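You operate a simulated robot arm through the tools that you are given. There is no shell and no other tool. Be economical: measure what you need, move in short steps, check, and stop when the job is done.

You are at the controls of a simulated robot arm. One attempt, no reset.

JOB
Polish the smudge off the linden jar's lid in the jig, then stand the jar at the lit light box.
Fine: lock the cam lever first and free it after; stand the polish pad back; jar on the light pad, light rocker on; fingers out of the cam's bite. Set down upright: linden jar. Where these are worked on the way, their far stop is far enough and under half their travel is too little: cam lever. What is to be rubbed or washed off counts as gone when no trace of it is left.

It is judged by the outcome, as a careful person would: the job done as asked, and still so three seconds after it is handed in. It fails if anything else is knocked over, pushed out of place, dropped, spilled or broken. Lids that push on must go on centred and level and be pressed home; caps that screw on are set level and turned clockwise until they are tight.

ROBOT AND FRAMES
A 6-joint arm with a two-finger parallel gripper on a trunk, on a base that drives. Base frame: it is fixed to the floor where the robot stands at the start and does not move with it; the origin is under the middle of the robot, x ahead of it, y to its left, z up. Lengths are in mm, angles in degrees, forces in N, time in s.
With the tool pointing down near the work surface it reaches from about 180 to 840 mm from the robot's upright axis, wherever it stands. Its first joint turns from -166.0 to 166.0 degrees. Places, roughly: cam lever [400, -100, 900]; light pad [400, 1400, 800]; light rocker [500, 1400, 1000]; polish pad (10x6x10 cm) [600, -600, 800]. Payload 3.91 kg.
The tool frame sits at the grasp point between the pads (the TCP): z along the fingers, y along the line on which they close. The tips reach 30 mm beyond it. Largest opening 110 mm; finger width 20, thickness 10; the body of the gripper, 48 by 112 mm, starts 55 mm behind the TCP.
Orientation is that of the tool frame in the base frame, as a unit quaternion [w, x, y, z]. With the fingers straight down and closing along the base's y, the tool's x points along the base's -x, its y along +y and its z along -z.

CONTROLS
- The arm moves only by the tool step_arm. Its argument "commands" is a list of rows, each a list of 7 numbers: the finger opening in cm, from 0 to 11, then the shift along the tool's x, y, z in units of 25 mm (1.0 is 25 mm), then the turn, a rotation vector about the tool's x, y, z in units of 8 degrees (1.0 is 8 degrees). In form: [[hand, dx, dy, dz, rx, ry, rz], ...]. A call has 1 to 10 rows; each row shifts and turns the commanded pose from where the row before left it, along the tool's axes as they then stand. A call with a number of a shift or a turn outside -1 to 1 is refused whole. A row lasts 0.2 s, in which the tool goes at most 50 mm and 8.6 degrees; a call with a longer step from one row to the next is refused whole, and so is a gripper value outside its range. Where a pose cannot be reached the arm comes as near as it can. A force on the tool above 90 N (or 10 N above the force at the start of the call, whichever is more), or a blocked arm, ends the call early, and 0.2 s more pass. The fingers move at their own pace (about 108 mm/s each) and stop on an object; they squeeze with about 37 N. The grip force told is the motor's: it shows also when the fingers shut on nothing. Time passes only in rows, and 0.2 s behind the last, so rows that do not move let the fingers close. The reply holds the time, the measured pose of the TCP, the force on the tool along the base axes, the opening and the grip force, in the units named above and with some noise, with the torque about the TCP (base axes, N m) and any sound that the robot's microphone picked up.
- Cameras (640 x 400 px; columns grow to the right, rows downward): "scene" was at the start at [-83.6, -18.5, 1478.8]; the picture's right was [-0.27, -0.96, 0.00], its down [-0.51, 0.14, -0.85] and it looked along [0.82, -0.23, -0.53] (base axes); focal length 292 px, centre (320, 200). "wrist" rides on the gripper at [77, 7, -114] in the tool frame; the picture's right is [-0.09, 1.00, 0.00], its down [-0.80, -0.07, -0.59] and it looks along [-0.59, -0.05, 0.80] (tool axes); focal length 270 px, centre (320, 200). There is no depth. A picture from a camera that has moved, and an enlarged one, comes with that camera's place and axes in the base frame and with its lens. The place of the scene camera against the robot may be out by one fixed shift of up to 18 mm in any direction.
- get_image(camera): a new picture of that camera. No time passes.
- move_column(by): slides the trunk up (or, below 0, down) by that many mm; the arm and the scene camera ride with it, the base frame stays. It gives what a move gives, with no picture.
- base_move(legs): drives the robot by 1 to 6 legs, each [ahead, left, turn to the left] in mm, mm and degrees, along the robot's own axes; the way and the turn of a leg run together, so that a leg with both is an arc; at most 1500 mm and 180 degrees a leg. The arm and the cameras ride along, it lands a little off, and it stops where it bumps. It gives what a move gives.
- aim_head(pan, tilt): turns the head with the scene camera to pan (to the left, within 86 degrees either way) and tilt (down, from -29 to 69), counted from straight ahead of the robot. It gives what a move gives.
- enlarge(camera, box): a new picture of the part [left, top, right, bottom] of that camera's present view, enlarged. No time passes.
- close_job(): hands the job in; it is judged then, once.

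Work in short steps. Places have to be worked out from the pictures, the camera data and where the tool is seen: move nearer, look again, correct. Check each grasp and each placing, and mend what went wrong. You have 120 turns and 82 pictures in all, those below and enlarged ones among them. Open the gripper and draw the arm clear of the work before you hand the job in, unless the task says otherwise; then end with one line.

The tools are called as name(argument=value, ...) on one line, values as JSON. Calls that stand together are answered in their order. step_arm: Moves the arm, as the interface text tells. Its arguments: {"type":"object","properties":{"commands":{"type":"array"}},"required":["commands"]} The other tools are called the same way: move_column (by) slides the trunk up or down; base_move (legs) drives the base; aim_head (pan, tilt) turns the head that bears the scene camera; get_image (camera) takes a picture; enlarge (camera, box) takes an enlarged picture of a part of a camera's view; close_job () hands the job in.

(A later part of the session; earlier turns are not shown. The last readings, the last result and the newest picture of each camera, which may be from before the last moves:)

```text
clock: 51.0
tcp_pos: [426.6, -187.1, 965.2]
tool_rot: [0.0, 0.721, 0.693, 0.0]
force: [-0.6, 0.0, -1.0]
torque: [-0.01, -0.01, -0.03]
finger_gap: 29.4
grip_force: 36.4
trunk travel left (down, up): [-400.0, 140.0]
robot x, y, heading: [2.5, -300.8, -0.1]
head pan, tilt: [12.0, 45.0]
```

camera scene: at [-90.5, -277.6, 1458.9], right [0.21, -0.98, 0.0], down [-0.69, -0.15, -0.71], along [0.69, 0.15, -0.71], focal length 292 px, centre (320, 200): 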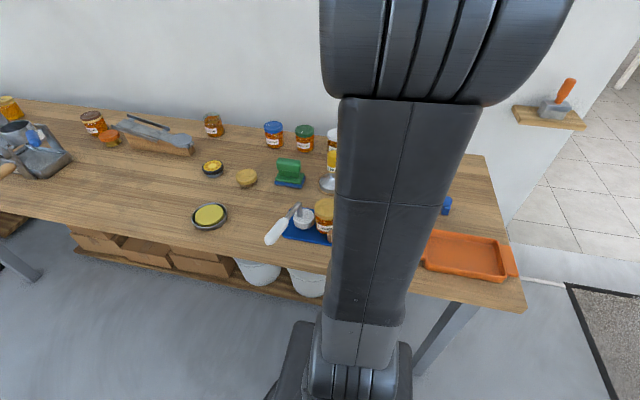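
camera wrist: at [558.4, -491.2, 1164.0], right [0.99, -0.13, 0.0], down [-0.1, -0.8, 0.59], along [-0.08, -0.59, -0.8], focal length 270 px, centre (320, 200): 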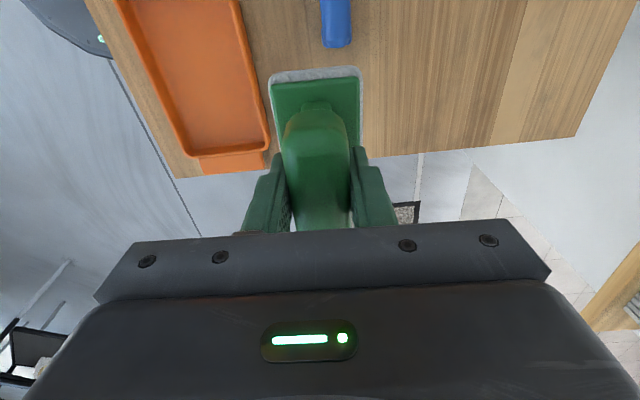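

Lower to contact again.

step_arm(commands=[[0, 0, 0.1, 0.08, 0, 0, 0], [0, 0, 0, 0.06, 0, 0, 0]])

step_arm(commands=[[0, 0, 0, 0.08, 0, 0, 0]])

```text
clock: 51.6
tcp_pos: [430.3, -187.7, 965.0]
tool_rot: [0.002, 0.721, 0.693, 0.002]
force: [-3.3, 1.3, 16.2]
torque: [-0.33, 0.3, -0.03]
finger_gap: 29.4
grip_force: 37.4
trunk travel left (down, up): [-400.0, 140.0]
robot x, y, heading: [5.0, -301.6, -0.2]
head pan, tilt: [12.0, 45.0]
```

```text
clock: 52.0
tcp_pos: [430.3, -187.1, 964.4]
tool_rot: [0.002, 0.722, 0.692, 0.003]
force: [-2.4, 5.2, 38.3]
torque: [-0.37, 0.35, -0.03]
finger_gap: 29.4
grip_force: 37.5
trunk travel left (down, up): [-400.0, 140.0]
robot x, y, heading: [-0.3, -299.3, 0.3]
head pan, tilt: [12.0, 45.0]
```

38 N press; strokes again at two y offsets.

step_arm(commands=[[0, 0, 0.6, 0, 0, 0, 0], [0, 0, 0.6, 0, 0, 0, 0], [0, 0, -0.6, 0, 0, 0, 0], [0, 0, -0.6, 0, 0, 0, 0], [0, 0, -0.6, 0, 0, 0, 0], [0, 0, -0.6, 0, 0, 0, 0], [0, 0, 0.6, 0, 0, 0, 0], [0, 0, 0.6, 0, 0, 0, 0]])

step_arm(commands=[[0, -0.4, 0.6, 0.02, 0, 0, 0], [0, 0, 0.6, 0, 0, 0, 0], [0, 0, -0.6, 0, 0, 0, 0], [0, 0, -0.6, 0, 0, 0, 0], [0, 0, -0.6, 0, 0, 0, 0], [0, 0, -0.6, 0, 0, 0, 0], [0, 0, 0.6, 0, 0, 0, 0], [0, 0.4, 0.6, 0, 0, 0, 0]])

```text
clock: 53.8
tcp_pos: [426.2, -190.1, 961.6]
tool_rot: [0.0, 0.722, 0.692, 0.001]
force: [-13.3, 0.8, 31.5]
torque: [0.32, 0.49, 0.08]
finger_gap: 29.2
grip_force: 36.6
trunk travel left (down, up): [-400.0, 140.0]
robot x, y, heading: [-0.6, -296.1, -0.0]
head pan, tilt: [12.0, 45.0]
```

```text
clock: 55.6
tcp_pos: [427.7, -189.3, 962.1]
tool_rot: [0.0, 0.723, 0.691, -0.001]
force: [-4.0, -2.6, 10.8]
torque: [-0.22, 0.09, -0.03]
finger_gap: 29.2
grip_force: 37.1
trunk travel left (down, up): [-400.0, 140.0]
robot x, y, heading: [1.6, -299.2, -0.0]
head pan, tilt: [12.0, 45.0]
```

Good. Lift and carry the pad back toward its home.

step_arm(commands=[[0, 0, 0, -0.6, 0, 0, 0], [0, 0, 0, -1, 0, 0, 0], [0, 0, 0, -1, 0, 0, 0], [0, -0.5, 0, -1, 0, 0, 0], [0, -1, 0, 0, 0, 0, 0], [0, -1, 0, 0, 0, 0, 0], [0, -1, 0, 0, 0, 0, 0], [0, -1, 0, 0, 0, 0, 0], [0, -1, 0, 0, 0, 0, 0], [0, -1, 0, 0, 0, 0, 0]])

step_arm(commands=[[0, -1, 0.6, 0, 0, 0, 0], [0, -1, 0.6, 0, 0, 0, 0], [0, -1, 0.6, 0, 0, 0, 0], [0, -1, 0.6, 0, 0, 0, 0], [0, -1, 0.6, 0, 0, 0, 0], [0, -1, 0.6, 0, 0, 0, 0], [0, -1, 0.6, 0, 0, 0, 0], [0, -1, 0.6, 0, 0, 0, 0], [0, -1, 0.6, 0, 0, 0, 0], [0, 0, 0, 0, 0, 0, 0]])

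enlarge(camera="scene", box=[310, 190, 350, 222])

```text
clock: 57.8
tcp_pos: [425.2, -352.3, 1050.9]
tool_rot: [-0.001, 0.722, 0.692, 0.0]
force: [-0.2, -0.9, -0.8]
torque: [0.01, 0.0, 0.01]
finger_gap: 29.3
grip_force: 36.8
trunk travel left (down, up): [-400.0, 140.0]
robot x, y, heading: [1.7, -298.3, -0.0]
head pan, tilt: [12.0, 45.0]
```

```text
clock: 60.0
tcp_pos: [549.5, -581.3, 1052.1]
tool_rot: [0.0, 0.722, 0.692, 0.001]
force: [0.7, 0.1, -1.4]
torque: [-0.01, 0.01, 0.01]
finger_gap: 29.2
grip_force: 37.4
trunk travel left (down, up): [-400.0, 140.0]
robot x, y, heading: [1.3, -296.9, 0.0]
head pan, tilt: [12.0, 45.0]
```

```text
12.50 times, centred on (330, 206) of scene
camera zoom: at [-90.4, -277.8, 1458.9], right [0.21, -0.98, 0.0], down [-0.69, -0.15, -0.71], along [0.69, 0.15, -0.71], focal length 3650 px, centre (195, 125)
```

zoom: 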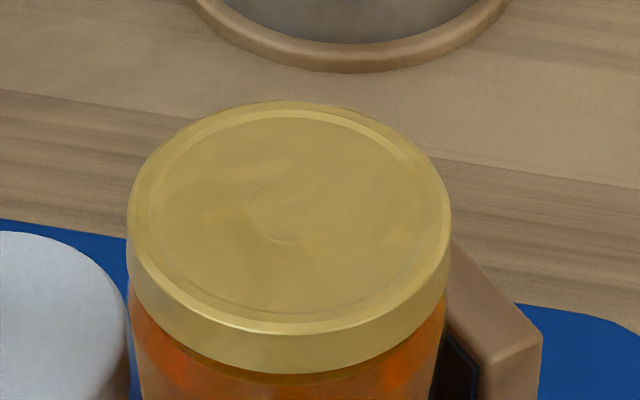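

Lid is clean. Set the pad back at its original place (572, -619).

step_arm(commands=[[0, -0.75, 0.49, 0, 0, 0, 0], [0, -0.74, 0.49, 0, 0, 0, 0], [0, 0, 0, 1, 0, 0, 0], [0, 0, 0, 1, 0, 0, 0], [0, 0, 0, 1, 0, 0, 0], [0, 0, 0, 1, 0, 0, 0], [0, 0, 0, 1, 0, 0, 0], [0, 0, 0, 1, 0, 0, 0], [0, 0, 0, 0.6, 0, 0, 0], [0, 0, 0, 0.1, 0, 0, 0]])

step_arm(commands=[[0, 0, 0, 0.1, 0, 0, 0], [0, 0, 0, 0.06, 0, 0, 0]])

```text
clock: 62.2
tcp_pos: [571.2, -620.3, 883.7]
tool_rot: [0.0, 0.721, 0.692, -0.001]
force: [0.0, -1.2, -0.2]
torque: [0.01, 0.01, 0.0]
finger_gap: 29.7
grip_force: 36.8
trunk travel left (down, up): [-400.0, 140.0]
robot x, y, heading: [-3.4, -299.9, 0.1]
head pan, tilt: [12.0, 45.0]
```

```text
clock: 62.8
tcp_pos: [571.1, -619.7, 879.4]
tool_rot: [0.0, 0.722, 0.692, 0.0]
force: [-0.9, 0.4, -0.3]
torque: [-0.02, 0.03, 0.01]
finger_gap: 29.5
grip_force: 37.0
trunk travel left (down, up): [-400.0, 140.0]
robot x, y, heading: [-2.9, -301.8, -0.1]
head pan, tilt: [12.0, 45.0]
```

step_arm(commands=[[0, 0, 0, 0.1, 0, 0, 0], [0, 0, 0, 0.05, 0, 0, 0]])

step_arm(commands=[[0, 0, 0, 0.06, 0, 0, 0], [0, 0, 0, 0.02, 0, 0, 0]])

```text
clock: 63.4
tcp_pos: [571.4, -620.5, 874.9]
tool_rot: [0.0, 0.722, 0.692, 0.0]
force: [0.2, -0.1, -1.0]
torque: [0.0, 0.04, 0.02]
finger_gap: 29.4
grip_force: 37.1
trunk travel left (down, up): [-400.0, 140.0]
robot x, y, heading: [0.5, -298.8, 0.2]
head pan, tilt: [12.0, 45.0]
```

```text
clock: 64.0
tcp_pos: [572.1, -618.8, 872.5]
tool_rot: [0.001, 0.722, 0.692, -0.001]
force: [0.1, -0.3, -0.6]
torque: [-0.01, -0.04, -0.01]
finger_gap: 29.6
grip_force: 37.0
trunk travel left (down, up): [-400.0, 140.0]
robot x, y, heading: [-0.6, -302.0, -0.0]
head pan, tilt: [12.0, 45.0]
```

Not yet touching; continue down in ~1 mm steps.

step_arm(commands=[[0, 0, 0, 0.05, 0, 0, 0], [0, 0, 0, 0.03, 0, 0, 0]])

step_arm(commands=[[0, 0, 0, 0.04, 0, 0, 0], [0, 0, 0, 0.0, 0, 0, 0]])

```text
clock: 64.6
tcp_pos: [571.0, -619.9, 872.6]
tool_rot: [0.0, 0.721, 0.692, 0.0]
force: [0.8, 0.5, 1.2]
torque: [0.01, 0.01, 0.01]
finger_gap: 29.1
grip_force: 36.6
trunk travel left (down, up): [-400.0, 140.0]
robot x, y, heading: [0.7, -300.6, 0.0]
head pan, tilt: [12.0, 45.0]
```

```text
clock: 65.2
tcp_pos: [571.4, -619.3, 872.2]
tool_rot: [0.001, 0.722, 0.692, 0.0]
force: [1.9, -0.5, 12.2]
torque: [0.3, 0.14, -0.05]
finger_gap: 29.4
grip_force: 37.3
trunk travel left (down, up): [-400.0, 140.0]
robot x, y, heading: [-1.6, -298.9, -0.0]
head pan, tilt: [12.0, 45.0]
```

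Contact with the table (12 N). Release and rise.

step_arm(commands=[[7, 0, 0, 0, 0, 0, 0], [7, 0, 0, 0, 0, 0, 0], [7, 0, 0, -1, 0, 0, 0], [7, 0, 0, -1, 0, 0, 0], [7, 0, 0, -1, 0, 0, 0], [7, 0, 0, -1, 0, 0, 0], [7, 0, 0, -1, 0, 0, 0], [7, 0, 0, -1, 0, 0, 0], [7, 0, 0, -1, 0, 0, 0]])

get_image(camera="wrist")

```text
clock: 67.2
tcp_pos: [572.1, -618.8, 1046.4]
tool_rot: [0.0, 0.722, 0.692, 0.0]
force: [0.9, -0.4, -0.7]
torque: [0.01, 0.02, 0.02]
finger_gap: 70.3
grip_force: 0.0
trunk travel left (down, up): [-400.0, 140.0]
robot x, y, heading: [-1.6, -302.4, -0.1]
head pan, tilt: [12.0, 45.0]
```

```text
48 pictures are left
camera wrist: at [581.4, -541.2, 1160.8], right [0.99, -0.13, 0.0], down [-0.1, -0.8, 0.59], along [-0.08, -0.59, -0.8], focal length 270 px, centre (320, 200)
```

wrist: 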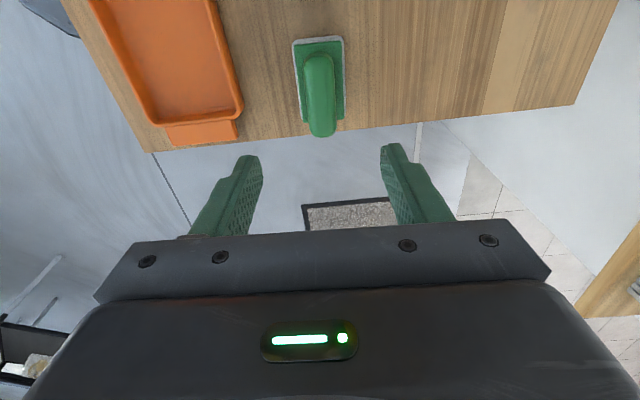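

Pad stands back in its place. Now tuck the arm in, turn the hand back toward the lever's present direction, and drive 300 mm left to the original spot.

step_arm(commands=[[9, 0.74, -0.96, -0.18, 0, 0, 0], [9, 0.74, -0.96, -0.18, 0, 0, 0], [9, 0.74, -0.96, -0.18, 0, 0, 0], [9, 0.74, -0.96, -0.18, 0, 0, 0], [9, 0.74, -0.96, -0.18, 0, 0, 0], [9, 0.74, -0.96, -0.18, 0, 0, 0], [9, 0.74, -0.96, -0.18, 0, 0, 0], [9, 0.74, -0.96, -0.18, 0, 0, 0], [9, 0.74, -0.96, -0.18, 0, 0, 0], [9, 0.74, -0.96, -0.18, 0, 0, 0]])

step_arm(commands=[[9, 0, 0, 0, 0, 0, -1], [9, 0, 0, 0, 0, 0, -1], [9, 0, 0, 0, 0, 0, -1], [9, 0, 0, 0, 0, 0, -1], [9, 0, 0, 0, 0, 0, -1], [9, 0, 0, 0, 0, 0, -1], [9, 0, 0, 0, 0, 0, -1], [9, 0, 0, 0, 0, 0, -1], [9, 0, 0, 0, 0, 0, -1], [9, 0, 0, 0, 0, 0, -0.8]])

base_move(legs=[[0, 300, 0]])

get_image(camera="wrist")

```text
clock: 69.4
tcp_pos: [338.3, -424.2, 1092.7]
tool_rot: [0.001, 0.722, 0.692, 0.001]
force: [1.2, -0.1, -0.8]
torque: [0.02, 0.01, -0.03]
finger_gap: 90.3
grip_force: 0.1
trunk travel left (down, up): [-400.0, 140.0]
robot x, y, heading: [-2.6, -300.0, -0.1]
head pan, tilt: [12.0, 45.0]
```

```text
clock: 71.6
tcp_pos: [340.5, -424.1, 1091.0]
tool_rot: [0.0, 0.12, 0.993, 0.0]
force: [0.2, -0.4, 0.5]
torque: [0.03, -0.01, -0.01]
finger_gap: 90.0
grip_force: 0.1
trunk travel left (down, up): [-400.0, 140.0]
robot x, y, heading: [-0.2, -298.4, -0.1]
head pan, tilt: [12.0, 45.0]
```

```text
clock: 73.6
tcp_pos: [340.5, -124.0, 1092.4]
tool_rot: [0.0, 0.12, 0.993, 0.0]
force: [0.4, 0.1, -0.1]
torque: [-0.02, 0.03, 0.02]
finger_gap: 89.8
grip_force: 0.0
trunk travel left (down, up): [-400.0, 140.0]
robot x, y, heading: [-0.1, -3.1, 0.3]
head pan, tilt: [12.0, 45.0]
```

```text
47 pictures are left
camera wrist: at [266.9, -97.0, 1205.9], right [0.32, 0.95, 0.0], down [0.76, -0.26, 0.59], along [0.56, -0.19, -0.8], focal length 270 px, centre (320, 200)
```

wrist: 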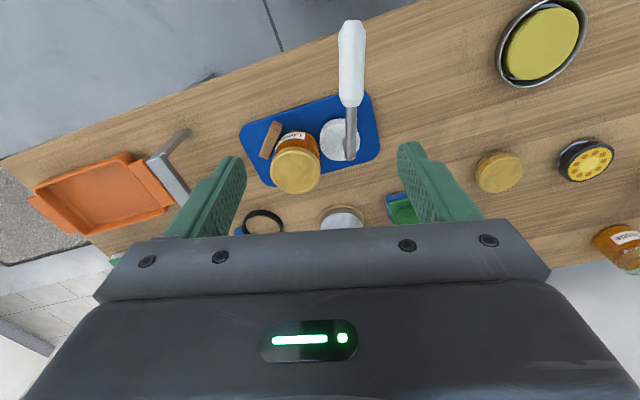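

Lever lies at ~165°, handle point for gripping ≈ (342, -86). Move over and descend with the fingers straddling it.

step_arm(commands=[[7, 0.15, 0.75, 0, 0, 0, 0], [7, 0.15, 0.75, 0, 0, 0, 0], [7, 0, 0, 1, 0, 0, 0], [7, 0, 0, 1, 0, 0, 0], [7, 0, 0, 1, 0, 0, 0], [7, 0, 0, 1, 0, 0, 0], [7, 0, 0, 1, 0, 0, 0], [7, 0, 0, 0, 0, 0, 0]])

get_image(camera="wrist")

```text
clock: 75.4
tcp_pos: [340.7, -84.5, 965.9]
tool_rot: [0.0, 0.12, 0.993, 0.0]
force: [-1.1, 0.7, -0.1]
torque: [-0.01, -0.02, -0.02]
finger_gap: 69.9
grip_force: 0.0
trunk travel left (down, up): [-400.0, 140.0]
robot x, y, heading: [-0.5, 4.3, -0.1]
head pan, tilt: [12.0, 45.0]
```

```text
46 pictures are left
camera wrist: at [268.7, -58.4, 1080.9], right [0.32, 0.95, 0.0], down [0.76, -0.26, 0.59], along [0.56, -0.19, -0.8], focal length 270 px, centre (320, 200)
```

wrist: 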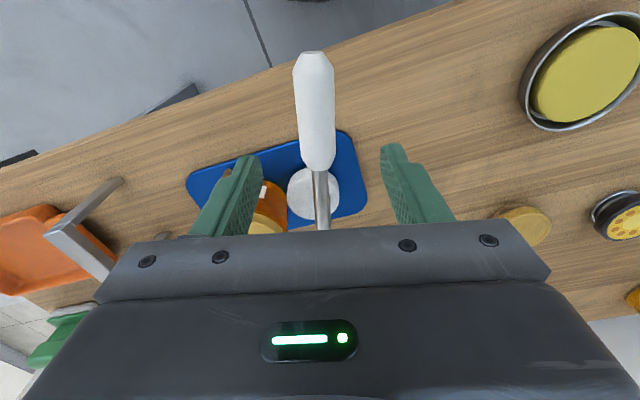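

Aligned. Go down the last 78 mm and close.

step_arm(commands=[[7, 0, 0, 1, 0, 0, 0], [7, 0, 0, 1, 0, 0, 0], [7, 0, 0, 1, 0, 0, 0], [7, 0, 0, 0.1, 0, 0, 0], [0, 0, 0, 0, 0, 0, 0], [0, 0, 0, 0, 0, 0, 0], [0, 0, 0, 0, 0, 0, 0]])

```text
clock: 77.0
tcp_pos: [341.7, -85.4, 888.7]
tool_rot: [0.0, 0.12, 0.993, 0.0]
force: [-2.1, -5.2, -3.8]
torque: [-0.21, -0.3, -0.66]
finger_gap: 28.3
grip_force: 45.4
trunk travel left (down, up): [-400.0, 140.0]
robot x, y, heading: [0.2, -0.8, 0.5]
head pan, tilt: [12.0, 45.0]
```

Gripped. Swing the lever clockwise back toward its starting side.

step_arm(commands=[[0, -0.038, 0.544, 0, 0, 0, 1], [0, -0.038, 0.544, 0, 0, 0, 1], [0, -0.038, 0.544, 0, 0, 0, 1], [0, -0.038, 0.544, 0, 0, 0, 1]])

step_arm(commands=[[0, -0.038, 0.544, 0, 0, 0, 1], [0, -0.038, 0.544, 0, 0, 0, 1], [0, -0.038, 0.544, 0, 0, 0, 1]])

```text
clock: 78.0
tcp_pos: [368.5, -40.5, 889.0]
tool_rot: [0.001, 0.39, 0.921, 0.001]
force: [8.0, -19.2, -1.2]
torque: [0.3, 0.6, -0.8]
finger_gap: 28.0
grip_force: 44.9
trunk travel left (down, up): [-400.0, 140.0]
robot x, y, heading: [0.1, -1.1, 0.4]
head pan, tilt: [12.0, 45.0]
```

```text
clock: 78.8
tcp_pos: [401.9, -18.8, 887.9]
tool_rot: [0.0, 0.573, 0.82, 0.0]
force: [9.9, -34.2, 5.7]
torque: [-0.2, -0.03, -0.19]
finger_gap: 27.5
grip_force: 45.5
trunk travel left (down, up): [-400.0, 140.0]
robot x, y, heading: [1.1, -0.0, 0.4]
head pan, tilt: [12.0, 45.0]
```

Radial pull inward again; tighten the arc slightly and finish the swing cautiously.

step_arm(commands=[[0, -0.14, 0.53, 0, 0, 0, 1], [0, -0.06, 0.53, 0, 0, 0, 1]])

step_arm(commands=[[0, -0.03, 0.4, 0, 0, 0, 0.75]])

```text
clock: 79.4
tcp_pos: [429.9, -13.0, 889.8]
tool_rot: [0.0, 0.68, 0.733, 0.001]
force: [5.8, -11.5, 17.9]
torque: [0.85, 0.04, 0.48]
finger_gap: 27.5
grip_force: 44.8
trunk travel left (down, up): [-400.0, 140.0]
robot x, y, heading: [-1.4, 1.1, 0.2]
head pan, tilt: [12.0, 45.0]
```

```text
clock: 79.8
tcp_pos: [438.6, -13.2, 889.0]
tool_rot: [0.001, 0.717, 0.697, 0.001]
force: [8.5, -2.2, 19.6]
torque: [0.76, -0.06, 0.75]
finger_gap: 27.5
grip_force: 44.5
trunk travel left (down, up): [-400.0, 140.0]
robot x, y, heading: [-1.5, 0.5, 0.4]
head pan, tilt: [12.0, 45.0]
```

step_arm(commands=[[0, 0, 0.25, 0, 0, 0, 0.45]])

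```text
clock: 80.2
tcp_pos: [445.1, -13.0, 889.1]
tool_rot: [0.0, 0.739, 0.674, 0.0]
force: [9.2, 3.7, 15.9]
torque: [0.54, -0.08, 0.89]
finger_gap: 27.6
grip_force: 45.4
trunk travel left (down, up): [-400.0, 140.0]
robot x, y, heading: [0.7, -1.5, 0.1]
head pan, tilt: [12.0, 45.0]
```

Lever is back at its starting angle. Release and rise, then look.

step_arm(commands=[[7, 0, 0, 0, 0, 0, 0], [7, 0, 0, 0, 0, 0, 0], [7, 0, 0, -1, 0, 0, 0], [7, 0, 0, -1, 0, 0, 0], [7, 0, 0, -1, 0, 0, 0], [7, 0, 0, -1, 0, 0, 0], [7, 0, 0, -1, 0, 0, 0], [7, 0, 0, -1, 0, 0, 0], [7, 0, 0, -1, 0, 0, 0]])

get_image(camera="wrist")

```text
clock: 82.2
tcp_pos: [443.3, -15.1, 1063.3]
tool_rot: [-0.001, 0.739, 0.673, -0.001]
force: [-0.5, -0.6, 0.4]
torque: [0.0, 0.02, -0.04]
finger_gap: 69.9
grip_force: 0.0
trunk travel left (down, up): [-400.0, 140.0]
robot x, y, heading: [1.8, 0.1, 0.3]
head pan, tilt: [12.0, 45.0]
```

```text
45 pictures are left
camera wrist: at [458.1, 62.1, 1177.7], right [0.98, -0.18, 0.0], down [-0.14, -0.79, 0.59], along [-0.11, -0.58, -0.8], focal length 270 px, centre (320, 200)
```

wrist: 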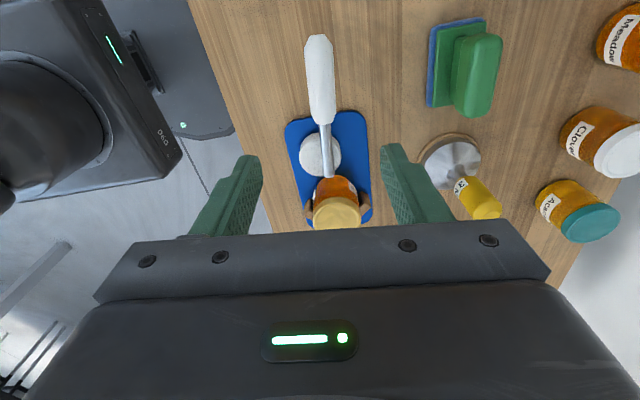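

Lever is back to free, jar unmoved. Now position above the jar and look down to centre on the lid.

step_arm(commands=[[10, -0.99, 0.02, 0, 0, 0, 0], [10, -0.99, 0.02, 0, 0, 0, 0], [10, -0.99, 0.02, 0, 0, 0, 0], [10, -0.99, 0.02, 0, 0, 0, 0], [10, -0.99, 0.02, 0, 0, 0, 0], [10, -0.99, 0.02, 0, 0, 0, 0], [10, -0.99, 0.02, 0, 0, 0, 0], [10, 0, 0, 0, 0, 0, 0]])

get_image(camera="wrist")

```text
clock: 84.0
tcp_pos: [432.8, -188.6, 1063.8]
tool_rot: [-0.001, 0.74, 0.673, 0.0]
force: [0.4, -0.6, 0.8]
torque: [-0.02, 0.0, 0.01]
finger_gap: 99.9
grip_force: 0.1
trunk travel left (down, up): [-400.0, 140.0]
robot x, y, heading: [-1.6, 2.1, 0.3]
head pan, tilt: [12.0, 45.0]
```

```text
44 pictures are left
camera wrist: at [446.5, -110.5, 1178.0], right [0.98, -0.18, 0.0], down [-0.15, -0.79, 0.59], along [-0.11, -0.58, -0.8], focal length 270 px, centre (320, 200)
```

wrist: 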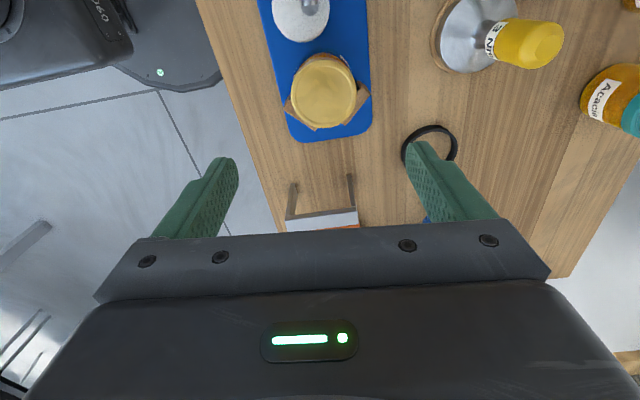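

Lid centre ≈ (437, -187). Shift 4 mm and descend so the pads come around the lid, tips staying above the V-blocks.

step_arm(commands=[[10, 0.04, 0.16, 1, 0, 0, 0], [10, 0, 0, 1, 0, 0, 0], [10, 0, 0, 1, 0, 0, 0], [10, 0, 0, 1, 0, 0, 0], [10, 0, 0, 1, 0, 0, 0], [10, 0, 0, 0.5, 0, 0, 0], [10, 0, 0, 0, 0, 0, 0]])

get_image(camera="wrist")

```text
clock: 85.6
tcp_pos: [437.8, -185.9, 926.1]
tool_rot: [-0.001, 0.739, 0.674, -0.001]
force: [0.1, 0.0, -0.5]
torque: [-0.05, 0.02, -0.01]
finger_gap: 99.8
grip_force: 0.1
trunk travel left (down, up): [-400.0, 140.0]
robot x, y, heading: [0.1, -2.0, 0.1]
head pan, tilt: [12.0, 45.0]
```

```text
43 pictures are left
camera wrist: at [451.7, -108.8, 1040.6], right [0.98, -0.18, 0.0], down [-0.15, -0.79, 0.59], along [-0.11, -0.58, -0.8], focal length 270 px, centre (320, 200)
```

wrist: 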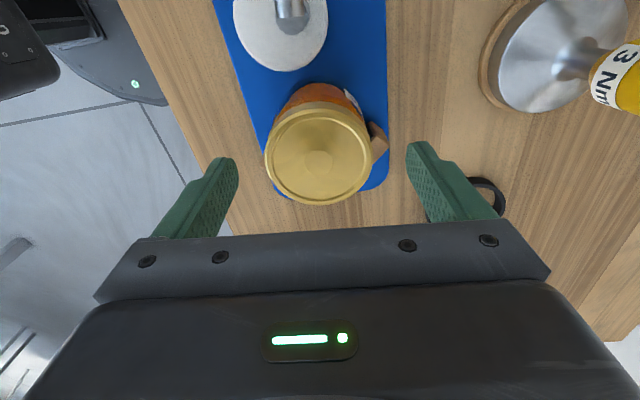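

Well centred. Descend the remaining 46 mm and close.

step_arm(commands=[[10, 0, 0, 0.8, 0, 0, 0], [10, 0, 0, 0.8, 0, 0, 0], [10, 0, 0, 0.25, 0, 0, 0], [10, 0, 0, 0, 0, 0, 0]])

step_arm(commands=[[5, 0, 0, 0, 0, 0, 0], [5, 0, 0, 0, 0, 0, 0], [5, 0, 0, 0, 0, 0, 0]])

```text
clock: 86.6
tcp_pos: [435.7, -186.7, 880.1]
tool_rot: [0.0, 0.739, 0.673, 0.001]
force: [-0.1, 0.3, -1.2]
torque: [0.0, 0.02, 0.0]
finger_gap: 100.0
grip_force: 0.1
trunk travel left (down, up): [-400.0, 140.0]
robot x, y, heading: [-1.4, -0.1, 0.1]
head pan, tilt: [12.0, 45.0]
```

```text
clock: 87.4
tcp_pos: [436.2, -187.2, 879.3]
tool_rot: [0.0, 0.74, 0.673, 0.001]
force: [0.3, 0.7, 0.0]
torque: [0.0, -0.07, -0.02]
finger_gap: 68.9
grip_force: 36.9
trunk travel left (down, up): [-400.0, 140.0]
robot x, y, heading: [2.0, -1.1, 0.1]
head pan, tilt: [12.0, 45.0]
```

Gripped at 69 mm. Lift straight up.

step_arm(commands=[[5, 0, 0, -0.4, 0, 0, 0], [5, 0, 0, -0.6, 0, 0, 0], [5, 0, 0, -1, 0, 0, 0], [5, 0, 0, -1, 0, 0, 0], [5, 0, 0, -1, 0, 0, 0], [5, 0, 0, -1, 0, 0, 0], [5, 0, 0, -1, 0, 0, 0], [5, 0, 0, -1, 0, 0, 0], [5, 0, 0, -1, 0, 0, 0], [5, 0, 0, 0, 0, 0, 0]])

get_image(camera="wrist")

aim_head(pan=70, tilt=30)

get_image(camera="scene")

```text
clock: 89.6
tcp_pos: [435.2, -188.4, 1081.9]
tool_rot: [0.0, 0.74, 0.673, 0.0]
force: [-0.5, 0.0, -4.1]
torque: [0.04, -0.02, 0.0]
finger_gap: 68.9
grip_force: 37.0
trunk travel left (down, up): [-400.0, 140.0]
robot x, y, heading: [0.1, -2.1, 0.1]
head pan, tilt: [12.0, 45.0]
```

```text
42 pictures are left
camera wrist: at [450.4, -110.0, 1195.7], right [0.98, -0.18, 0.0], down [-0.14, -0.79, 0.59], along [-0.11, -0.58, -0.8], focal length 270 px, centre (320, 200)
```

wrist: 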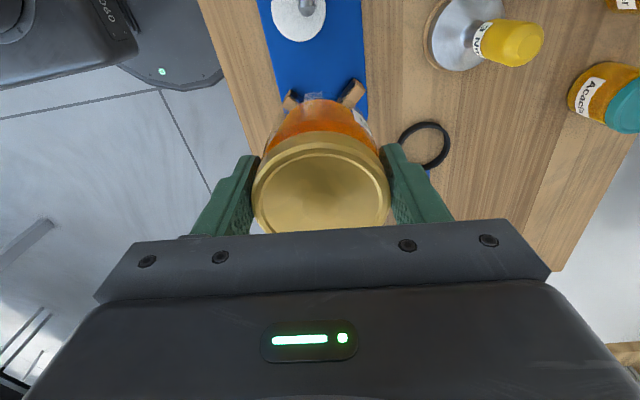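

```text
clock: 90.9
tcp_pos: [436.2, -187.9, 1081.8]
tool_rot: [0.0, 0.739, 0.674, 0.0]
force: [0.5, 0.1, -3.5]
torque: [0.04, -0.01, 0.0]
finger_gap: 68.9
grip_force: 37.4
trunk travel left (down, up): [-400.0, 140.0]
robot x, y, heading: [-0.2, -3.0, 0.3]
head pan, tilt: [70.0, 30.0]
```

```text
41 pictures are left
camera scene: at [-139.7, 88.7, 1481.5], right [0.94, -0.34, 0.0], down [-0.17, -0.47, -0.87], along [0.29, 0.81, -0.5], focal length 292 px, centre (320, 200)
```

scene: 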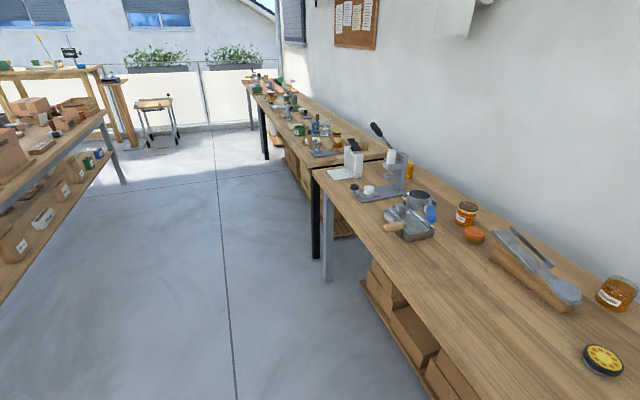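

Jar is held level. The way left along the table is clear of floor obstacles, but a tall press stands just before the light box, so I'll retract and raise the arm, then drive part-way.

step_arm(commands=[[5, 0.75, -0.8, -0.24, 0, 0, 0], [5, 0.75, -0.8, -0.24, 0, 0, 0], [5, 0.75, -0.8, -0.24, 0, 0, 0], [5, 0.75, -0.8, -0.24, 0, 0, 0], [5, 0.75, -0.8, -0.24, 0, 0, 0], [5, 0.75, -0.8, -0.24, 0, 0, 0], [5, 0.75, -0.8, -0.24, 0, 0, 0], [5, 0.75, -0.8, -0.24, 0, 0, 0], [5, 0, 0, 0, 0, 0, 0]])

base_move(legs=[[0, 800, 0]])

aim_head(pan=50, tilt=35)

get_image(camera="scene")

```text
clock: 92.9
tcp_pos: [310.4, -18.9, 1094.7]
tool_rot: [-0.036, 0.739, 0.67, -0.059]
force: [-0.5, -0.3, -4.0]
torque: [0.04, 0.0, -0.01]
finger_gap: 68.7
grip_force: 37.3
trunk travel left (down, up): [-400.0, 140.0]
robot x, y, heading: [1.9, -0.7, 0.3]
head pan, tilt: [70.0, 30.0]
stopped in row 9: the arm was blocked; the commanded pose is now the measured one
```

```text
clock: 97.2
tcp_pos: [308.2, 769.0, 1094.0]
tool_rot: [-0.037, 0.74, 0.669, -0.06]
force: [0.4, -0.1, -3.8]
torque: [0.0, -0.02, 0.04]
finger_gap: 68.9
grip_force: 37.5
trunk travel left (down, up): [-400.0, 140.0]
robot x, y, heading: [-4.4, 789.0, 0.1]
head pan, tilt: [70.0, 30.0]
```

```text
clock: 98.0
tcp_pos: [308.2, 769.5, 1095.4]
tool_rot: [-0.037, 0.739, 0.67, -0.059]
force: [0.6, -0.6, -3.6]
torque: [0.01, 0.01, -0.03]
finger_gap: 68.7
grip_force: 37.0
trunk travel left (down, up): [-400.0, 140.0]
robot x, y, heading: [0.1, 788.4, -0.0]
head pan, tilt: [50.0, 35.0]
```

```text
40 pictures are left
camera scene: at [-115.9, 861.8, 1473.8], right [0.77, -0.64, 0.0], down [-0.37, -0.44, -0.82], along [0.52, 0.63, -0.57], focal length 292 px, centre (320, 200)
```

scene: 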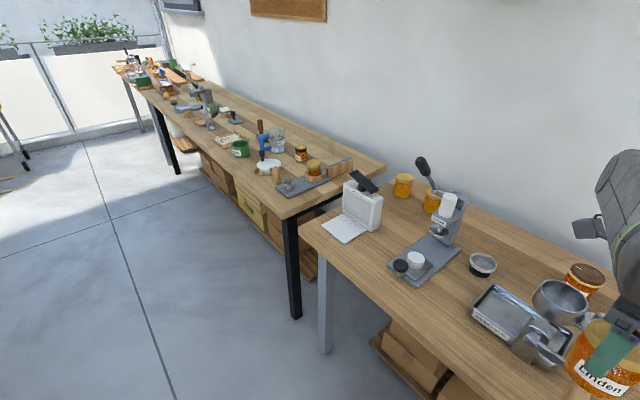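

The retract hit a reach limit and tilted the hand ~8°; I'll level it once there's room. Zoom in on the light box.

enlarge(camera="scene", box=[300, 140, 500, 290])

```text
2.67 times, centred on (400, 215) of scene
camera zoom: at [-115.9, 861.8, 1473.8], right [0.77, -0.64, 0.0], down [-0.37, -0.44, -0.82], along [0.52, 0.63, -0.57], focal length 779 px, centre (107, 160)
```

zoom: 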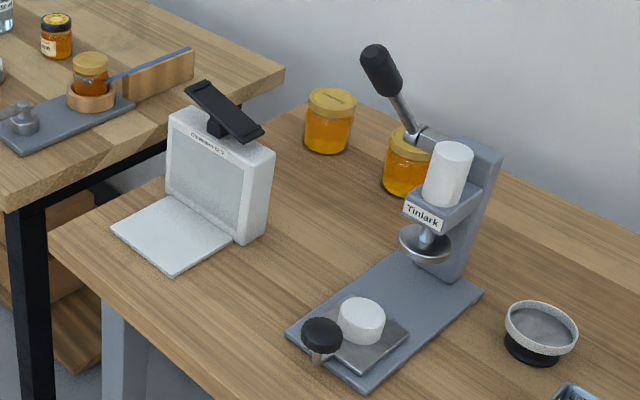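

Light pad ≈ x 400–505, y 1355–1475 in front of the upright box, with the rocker on top of it. Drive another 610 mm left.

base_move(legs=[[0, 610, 0]])

aim_head(pan=10, tilt=45)

get_image(camera="scene")

get_image(camera="wrist")

```text
clock: 101.5
tcp_pos: [305.7, 1388.5, 1093.9]
tool_rot: [-0.037, 0.738, 0.671, -0.061]
force: [0.5, -0.6, -4.1]
torque: [0.03, -0.04, 0.03]
finger_gap: 68.8
grip_force: 36.6
trunk travel left (down, up): [-400.0, 140.0]
robot x, y, heading: [-5.6, 1406.3, 0.2]
head pan, tilt: [50.0, 35.0]
```

```text
clock: 102.5
tcp_pos: [306.3, 1388.7, 1094.7]
tool_rot: [-0.037, 0.738, 0.671, -0.061]
force: [0.1, -0.4, -4.2]
torque: [0.01, 0.0, -0.02]
finger_gap: 69.0
grip_force: 36.5
trunk travel left (down, up): [-400.0, 140.0]
robot x, y, heading: [-6.3, 1406.7, 0.5]
head pan, tilt: [10.0, 45.0]
```

```text
38 pictures are left
camera scene: at [-94.8, 1425.1, 1458.9], right [0.18, -0.98, 0.0], down [-0.7, -0.13, -0.71], along [0.7, 0.13, -0.71], focal length 292 px, centre (320, 200)
```

scene: 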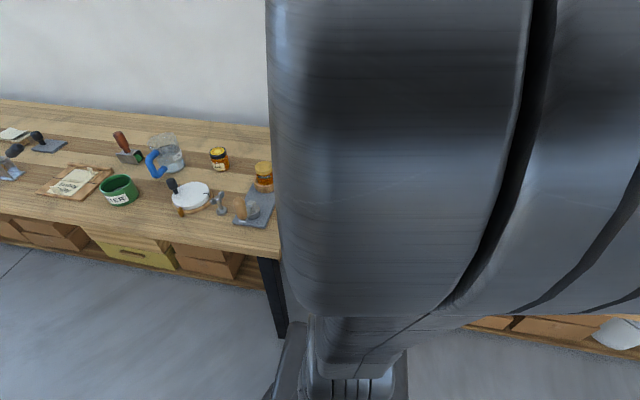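

```text
37 pictures are left
camera wrist: at [335.3, 1468.4, 1204.1], right [0.97, -0.18, -0.13], down [-0.06, -0.77, 0.63], along [-0.22, -0.61, -0.77], focal length 270 px, centre (320, 200)
```

wrist: 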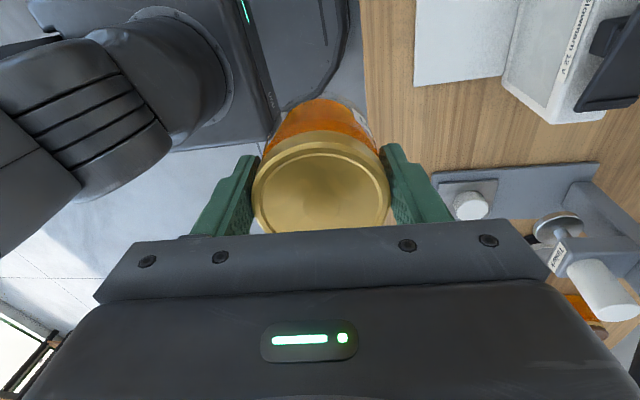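

Move forward ~40 mm, level the hand, then turn it so the fingers close along y (narrow side toward the light box).

step_arm(commands=[[5, 0, 0.8, 0, 0, 0, 0], [5, 0, 0.8, 0, 0, 0, 0], [5, 0, 0, 0, -0.48, 0.14, 0], [5, 0, 0, 0, -0.48, 0.14, 0], [5, 0, 0, 0, 0, 0, -1], [5, 0, 0, 0, 0, 0, -1], [5, 0, 0, 0, 0, 0, -1], [5, 0, 0, 0, 0, 0, -1], [5, 0, 0, 0, 0, 0, -1], [5, 0, 0, 0, 0, 0, -1]])

step_arm(commands=[[5, 0, 0, 0, 0, 0, -1], [5, 0, 0, 0, 0, 0, -1], [5, 0, 0, 0, 0, 0, -1], [5, 0, 0, 0, 0, 0, -1], [5, 0, 0, 0, 0, 0, -1], [5, 0, 0, 0, 0, 0, -0.9], [5, 0, 0, 0, 0, 0, 0]])

get_image(camera="wrist")

```text
clock: 104.7
tcp_pos: [344.3, 1384.3, 1089.1]
tool_rot: [0.0, 0.401, 0.916, 0.0]
force: [0.3, 0.0, -3.4]
torque: [-0.02, 0.04, 0.0]
finger_gap: 68.6
grip_force: 37.3
trunk travel left (down, up): [-400.0, 140.0]
robot x, y, heading: [-2.9, 1405.9, 0.2]
head pan, tilt: [10.0, 45.0]
```

```text
clock: 106.3
tcp_pos: [346.1, 1383.9, 1090.2]
tool_rot: [-0.001, 0.0, 1.0, 0.0]
force: [0.5, 0.1, -3.7]
torque: [-0.01, 0.02, 0.03]
finger_gap: 68.7
grip_force: 37.7
trunk travel left (down, up): [-400.0, 140.0]
robot x, y, heading: [-2.4, 1408.1, -0.1]
head pan, tilt: [10.0, 45.0]
```

```text
36 pictures are left
camera wrist: at [268.9, 1392.4, 1204.3], right [0.09, 1.0, 0.0], down [0.8, -0.07, 0.59], along [0.59, -0.05, -0.81], focal length 270 px, centre (320, 200)
```

wrist: 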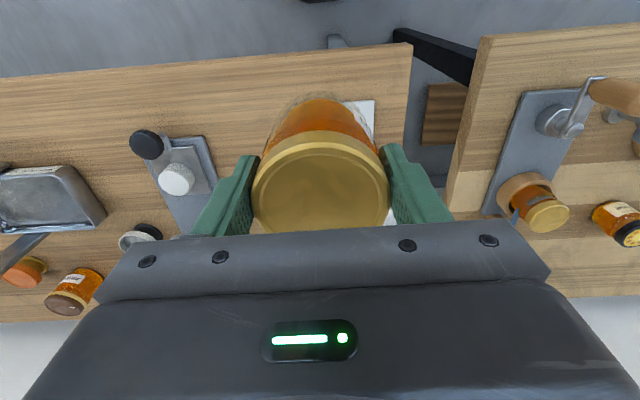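

Level now. The jar hides the pad, so shift 130 mm left for a clear look at the light box.

step_arm(commands=[[5, 0, 0.9, 0, 0, 0, 0], [5, 0, 0.9, 0, 0, 0, 0], [5, 0, 0.9, 0, 0, 0, 0], [5, 0, 0.9, 0, 0, 0, 0], [5, 0, 0.9, 0, 0, 0, 0], [5, 0, 0.9, 0, 0, 0, 0], [5, 0, 0, 0, 0, 0, 0]])

get_image(camera="wrist")

get_image(camera="scene")

```text
clock: 107.9
tcp_pos: [347.1, 1519.9, 1089.5]
tool_rot: [-0.001, 0.002, 1.0, -0.001]
force: [0.2, 0.0, -4.6]
torque: [-0.02, 0.01, 0.0]
finger_gap: 69.0
grip_force: 36.6
trunk travel left (down, up): [-400.0, 140.0]
robot x, y, heading: [-3.9, 1406.6, 0.2]
head pan, tilt: [10.0, 45.0]
```

```text
35 pictures are left
camera wrist: at [269.5, 1527.5, 1204.6], right [0.09, 1.0, 0.0], down [0.8, -0.07, 0.59], along [0.59, -0.05, -0.81], focal length 270 px, centre (320, 200)
```

wrist: 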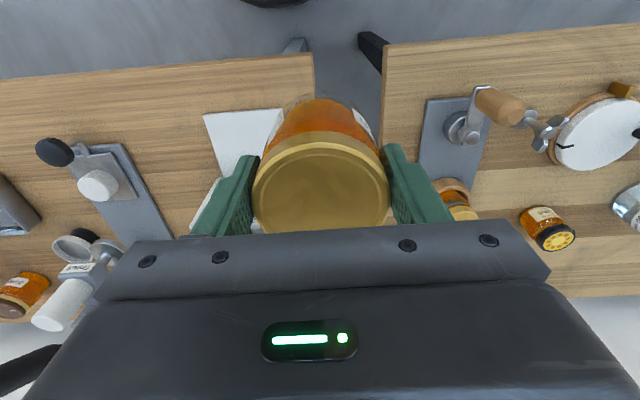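

```text
34 pictures are left
camera scene: at [-94.8, 1425.3, 1458.9], right [0.18, -0.98, 0.0], down [-0.7, -0.13, -0.71], along [0.7, 0.13, -0.71], focal length 292 px, centre (320, 200)
```

scene: 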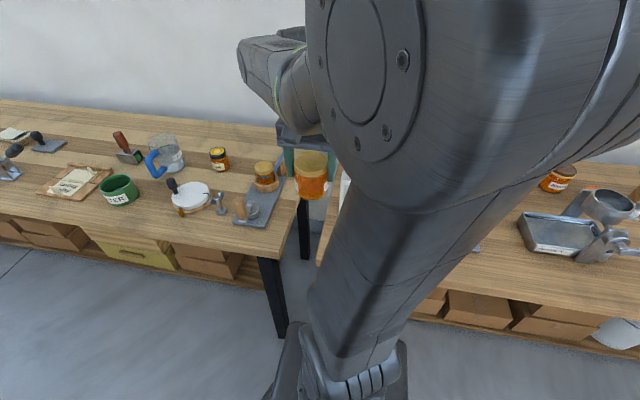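

Pad's front edge is x≈390, y 1344–1462, centre ≈ (442, 1403). Move the jar over it.

step_arm(commands=[[5, 0, -0.94, 0, 0, 0, 0], [5, 0, -0.94, 0, 0, 0, 0], [5, 0, -0.94, 0, 0, 0, 0], [5, 0, -0.94, 0, 0, 0, 0], [5, 0, -0.92, 0, 0, 0, 0], [5, -0.9, 0, 0, 0, 0, 0], [5, -0.9, 0, 0, 0, 0, 0], [5, -0.9, 0, 0, 0, 0, 0], [5, -0.9, 0, 0, 0, 0, 0], [5, 0, 0, 0, 0, 0, 0]])

get_image(camera="wrist")

get_image(camera="scene")

```text
clock: 110.1
tcp_pos: [435.5, 1401.4, 1089.2]
tool_rot: [0.0, 0.002, 1.0, -0.001]
force: [0.4, -0.5, -5.2]
torque: [0.0, 0.0, 0.0]
finger_gap: 68.7
grip_force: 36.2
trunk travel left (down, up): [-400.0, 140.0]
robot x, y, heading: [-4.2, 1406.0, 0.6]
head pan, tilt: [10.0, 45.0]
```

```text
33 pictures are left
camera wrist: at [359.7, 1409.7, 1203.8], right [0.09, 1.0, 0.0], down [0.8, -0.07, 0.59], along [0.59, -0.05, -0.81], focal length 270 px, centre (320, 200)
```

wrist: 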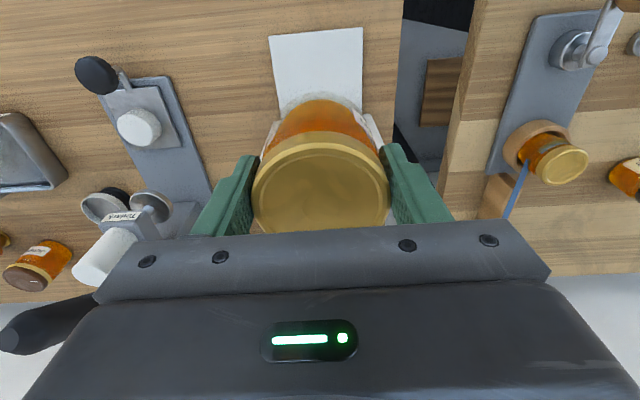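

```text
32 pictures are left
camera scene: at [-94.6, 1425.1, 1458.9], right [0.18, -0.98, 0.0], down [-0.7, -0.13, -0.71], along [0.7, 0.13, -0.71], focal length 292 px, centre (320, 200)
```

scene: 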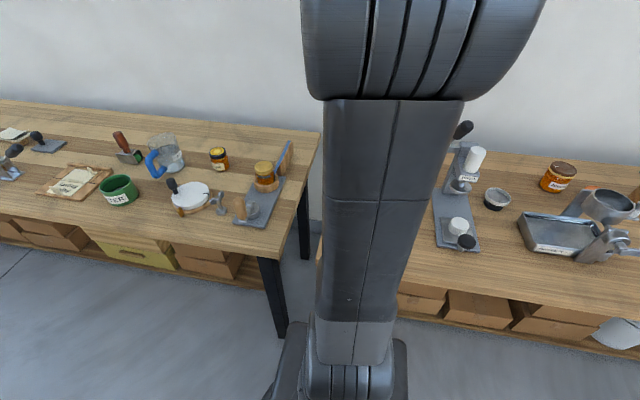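

Centred over the pad. Lower most of the way.

step_arm(commands=[[5, 0, 0.04, 1, 0, 0, 0], [5, 0, 0, 1, 0, 0, 0], [5, 0, 0, 1, 0, 0, 0], [5, 0, 0, 1, 0, 0, 0], [5, 0, 0, 1, 0, 0, 0], [5, 0, 0, 1, 0, 0, 0], [5, 0, 0, 1, 0, 0, 0], [5, 0, 0, 0.5, 0, 0, 0], [5, 0, 0, 0, 0, 0, 0]])

get_image(camera="wrist")

```text
clock: 112.1
tcp_pos: [435.4, 1404.2, 902.4]
tool_rot: [-0.001, 0.002, 1.0, 0.0]
force: [0.3, 0.5, -3.3]
torque: [-0.01, 0.01, 0.04]
finger_gap: 68.8
grip_force: 37.4
trunk travel left (down, up): [-400.0, 140.0]
robot x, y, heading: [-3.0, 1404.9, 0.2]
head pan, tilt: [10.0, 45.0]
```

```text
31 pictures are left
camera wrist: at [358.5, 1411.6, 1016.3], right [0.09, 1.0, 0.0], down [0.8, -0.07, 0.59], along [0.59, -0.05, -0.81], focal length 270 px, centre (320, 200)
```

wrist: 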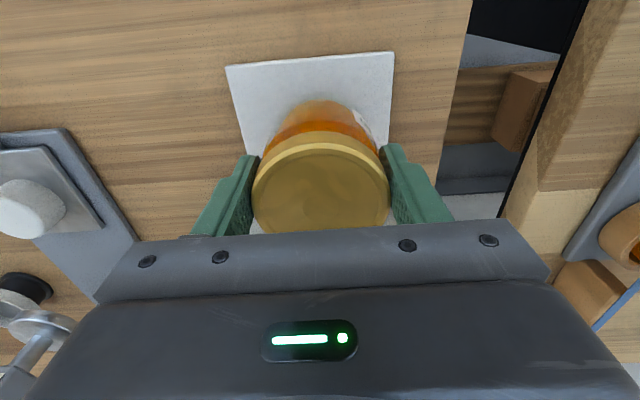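

Continue down in small steps until contact.

step_arm(commands=[[5, 0, 0, 0.3, 0, 0, 0], [5, 0, 0, 0.2, 0, 0, 0], [5, 0, 0, 0.1, 0, 0, 0]])

step_arm(commands=[[5, 0, 0, 0.1, 0, 0, 0], [5, 0, 0, 0.05, 0, 0, 0]])

step_arm(commands=[[5, 0, 0, 0.06, 0, 0, 0], [5, 0, 0, 0.04, 0, 0, 0]])

```text
clock: 112.9
tcp_pos: [434.8, 1402.1, 886.4]
tool_rot: [-0.001, 0.001, 1.0, 0.0]
force: [-0.1, 0.4, -3.8]
torque: [-0.03, -0.03, -0.03]
finger_gap: 68.8
grip_force: 37.2
trunk travel left (down, up): [-400.0, 140.0]
robot x, y, heading: [-1.0, 1409.2, 0.2]
head pan, tilt: [10.0, 45.0]
```

```text
clock: 113.5
tcp_pos: [435.2, 1402.8, 883.4]
tool_rot: [-0.001, 0.001, 1.0, 0.001]
force: [-0.7, -0.3, -4.5]
torque: [-0.01, 0.04, -0.01]
finger_gap: 68.8
grip_force: 36.6
trunk travel left (down, up): [-400.0, 140.0]
robot x, y, heading: [-9.0, 1406.0, 0.2]
head pan, tilt: [10.0, 45.0]
```

```text
clock: 114.1
tcp_pos: [433.9, 1401.9, 880.8]
tool_rot: [-0.001, 0.002, 1.0, -0.001]
force: [1.2, 0.2, -3.5]
torque: [-0.03, 0.02, 0.0]
finger_gap: 68.6
grip_force: 36.8
trunk travel left (down, up): [-400.0, 140.0]
robot x, y, heading: [-5.3, 1404.2, 0.5]
head pan, tilt: [10.0, 45.0]
```

step_arm(commands=[[5, 0, 0, 0.05, 0, 0, 0], [5, 0, 0, 0.03, 0, 0, 0]])

step_arm(commands=[[5, 0, 0, 0.05, 0, 0, 0], [5, 0, 0, 0.03, 0, 0, 0]])

step_arm(commands=[[5, 0, 0, 0.05, 0, 0, 0], [5, 0, 0, 0, 0, 0, 0]])

```text
clock: 114.7
tcp_pos: [435.5, 1402.3, 880.2]
tool_rot: [0.0, 0.002, 1.0, -0.001]
force: [-0.8, 1.1, 3.4]
torque: [0.13, -0.09, 0.03]
finger_gap: 69.0
grip_force: 37.2
trunk travel left (down, up): [-400.0, 140.0]
robot x, y, heading: [-7.2, 1404.3, 0.5]
head pan, tilt: [10.0, 45.0]
```

```text
clock: 115.3
tcp_pos: [434.5, 1402.0, 879.9]
tool_rot: [0.001, 0.002, 1.0, 0.0]
force: [0.8, -1.2, 24.0]
torque: [0.0, -0.17, 0.16]
finger_gap: 69.0
grip_force: 37.2
trunk travel left (down, up): [-400.0, 140.0]
robot x, y, heading: [-5.4, 1406.7, 0.4]
head pan, tilt: [10.0, 45.0]
```

```text
clock: 115.9
tcp_pos: [434.6, 1402.4, 877.6]
tool_rot: [0.001, 0.002, 1.0, 0.0]
force: [3.6, -2.1, 23.0]
torque: [-0.07, -0.29, 0.03]
finger_gap: 68.9
grip_force: 37.6
trunk travel left (down, up): [-400.0, 140.0]
robot x, y, heading: [-5.3, 1406.6, 0.3]
head pan, tilt: [10.0, 45.0]
```

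Jar is standing on the pad (23 N). Ease off, release and rise.

step_arm(commands=[[5, 0, 0, -0.04, 0, 0, 0], [9, 0, 0, 0, 0, 0, 0], [9, 0, 0, 0, 0, 0, 0], [9, 0, 0, -0.8, 0, 0, 0], [9, 0, 0, -1, 0, 0, 0], [9, 0, 0, -1, 0, 0, 0], [9, 0, 0, -1, 0, 0, 0], [9, 0.4, 0, -1, 0, 0, 0], [9, 0.8, 0, -1, 0, 0, 0], [9, 0.8, 0, -1, 0, 0, 0]])

step_arm(commands=[[9, 0.9, 0, -1, 0, 0, 0], [9, 0.9, 0, -1, 0, 0, 0], [9, 0.5, 0, -1, 0, 0, 0], [9, 0, 0, 0, 0, 0, 0]])

get_image(camera="wrist")

```text
clock: 118.1
tcp_pos: [385.3, 1402.5, 1048.2]
tool_rot: [-0.001, 0.002, 1.0, 0.001]
force: [0.6, 0.9, -0.1]
torque: [-0.02, 0.03, -0.01]
finger_gap: 89.9
grip_force: 0.1
trunk travel left (down, up): [-400.0, 140.0]
robot x, y, heading: [-5.4, 1403.1, 0.4]
head pan, tilt: [10.0, 45.0]
```

```text
clock: 119.1
tcp_pos: [327.3, 1402.6, 1123.0]
tool_rot: [0.0, 0.002, 1.0, 0.0]
force: [0.4, 0.7, -0.8]
torque: [0.01, -0.01, 0.01]
finger_gap: 90.2
grip_force: 0.0
trunk travel left (down, up): [-400.0, 140.0]
robot x, y, heading: [-6.7, 1404.8, 0.1]
head pan, tilt: [10.0, 45.0]
```

```text
30 pictures are left
camera wrist: at [251.9, 1411.8, 1237.0], right [0.09, 1.0, 0.0], down [0.8, -0.07, 0.59], along [0.59, -0.05, -0.81], focal length 270 px, centre (320, 200)
```

wrist: 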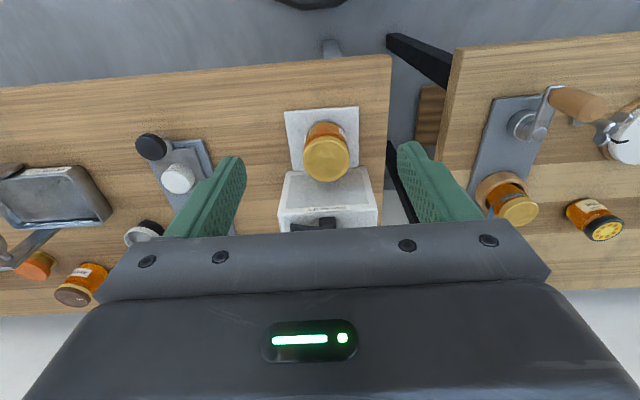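

Jar stands centred on the pad. Now inspect the rocker: zoom in.

enlarge(camera="wrist", box=[260, 90, 400, 240])

get_image(camera="scene")

```text
2.67 times, centred on (330, 165) of wrist
camera zoom: at [251.9, 1411.8, 1237.0], right [0.09, 1.0, 0.0], down [0.8, -0.07, 0.59], along [0.59, -0.05, -0.81], focal length 721 px, centre (293, 293)
```

zoom: 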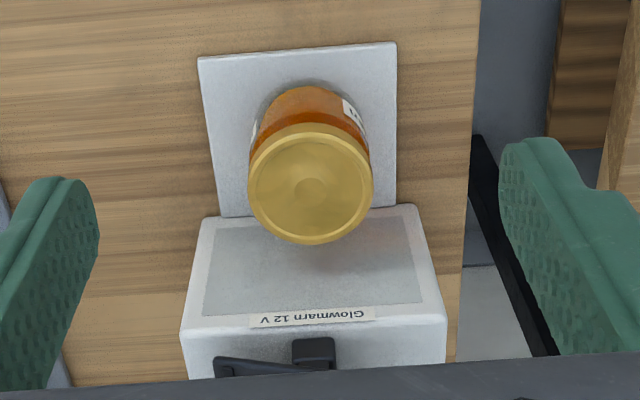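

```text
28 pictures are left
camera scene: at [-95.1, 1425.1, 1458.9], right [0.18, -0.98, 0.0], down [-0.7, -0.13, -0.71], along [0.7, 0.13, -0.71], focal length 292 px, centre (320, 200)
```

scene: 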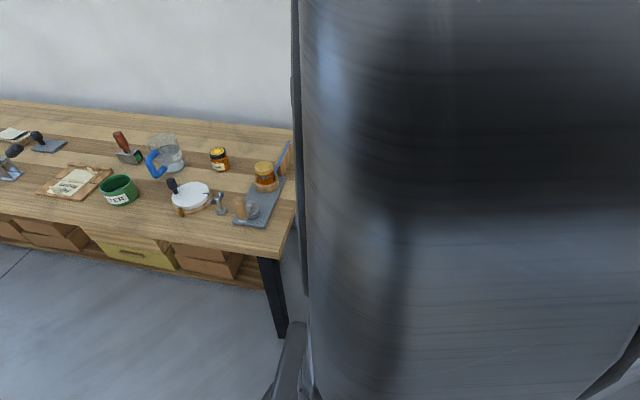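

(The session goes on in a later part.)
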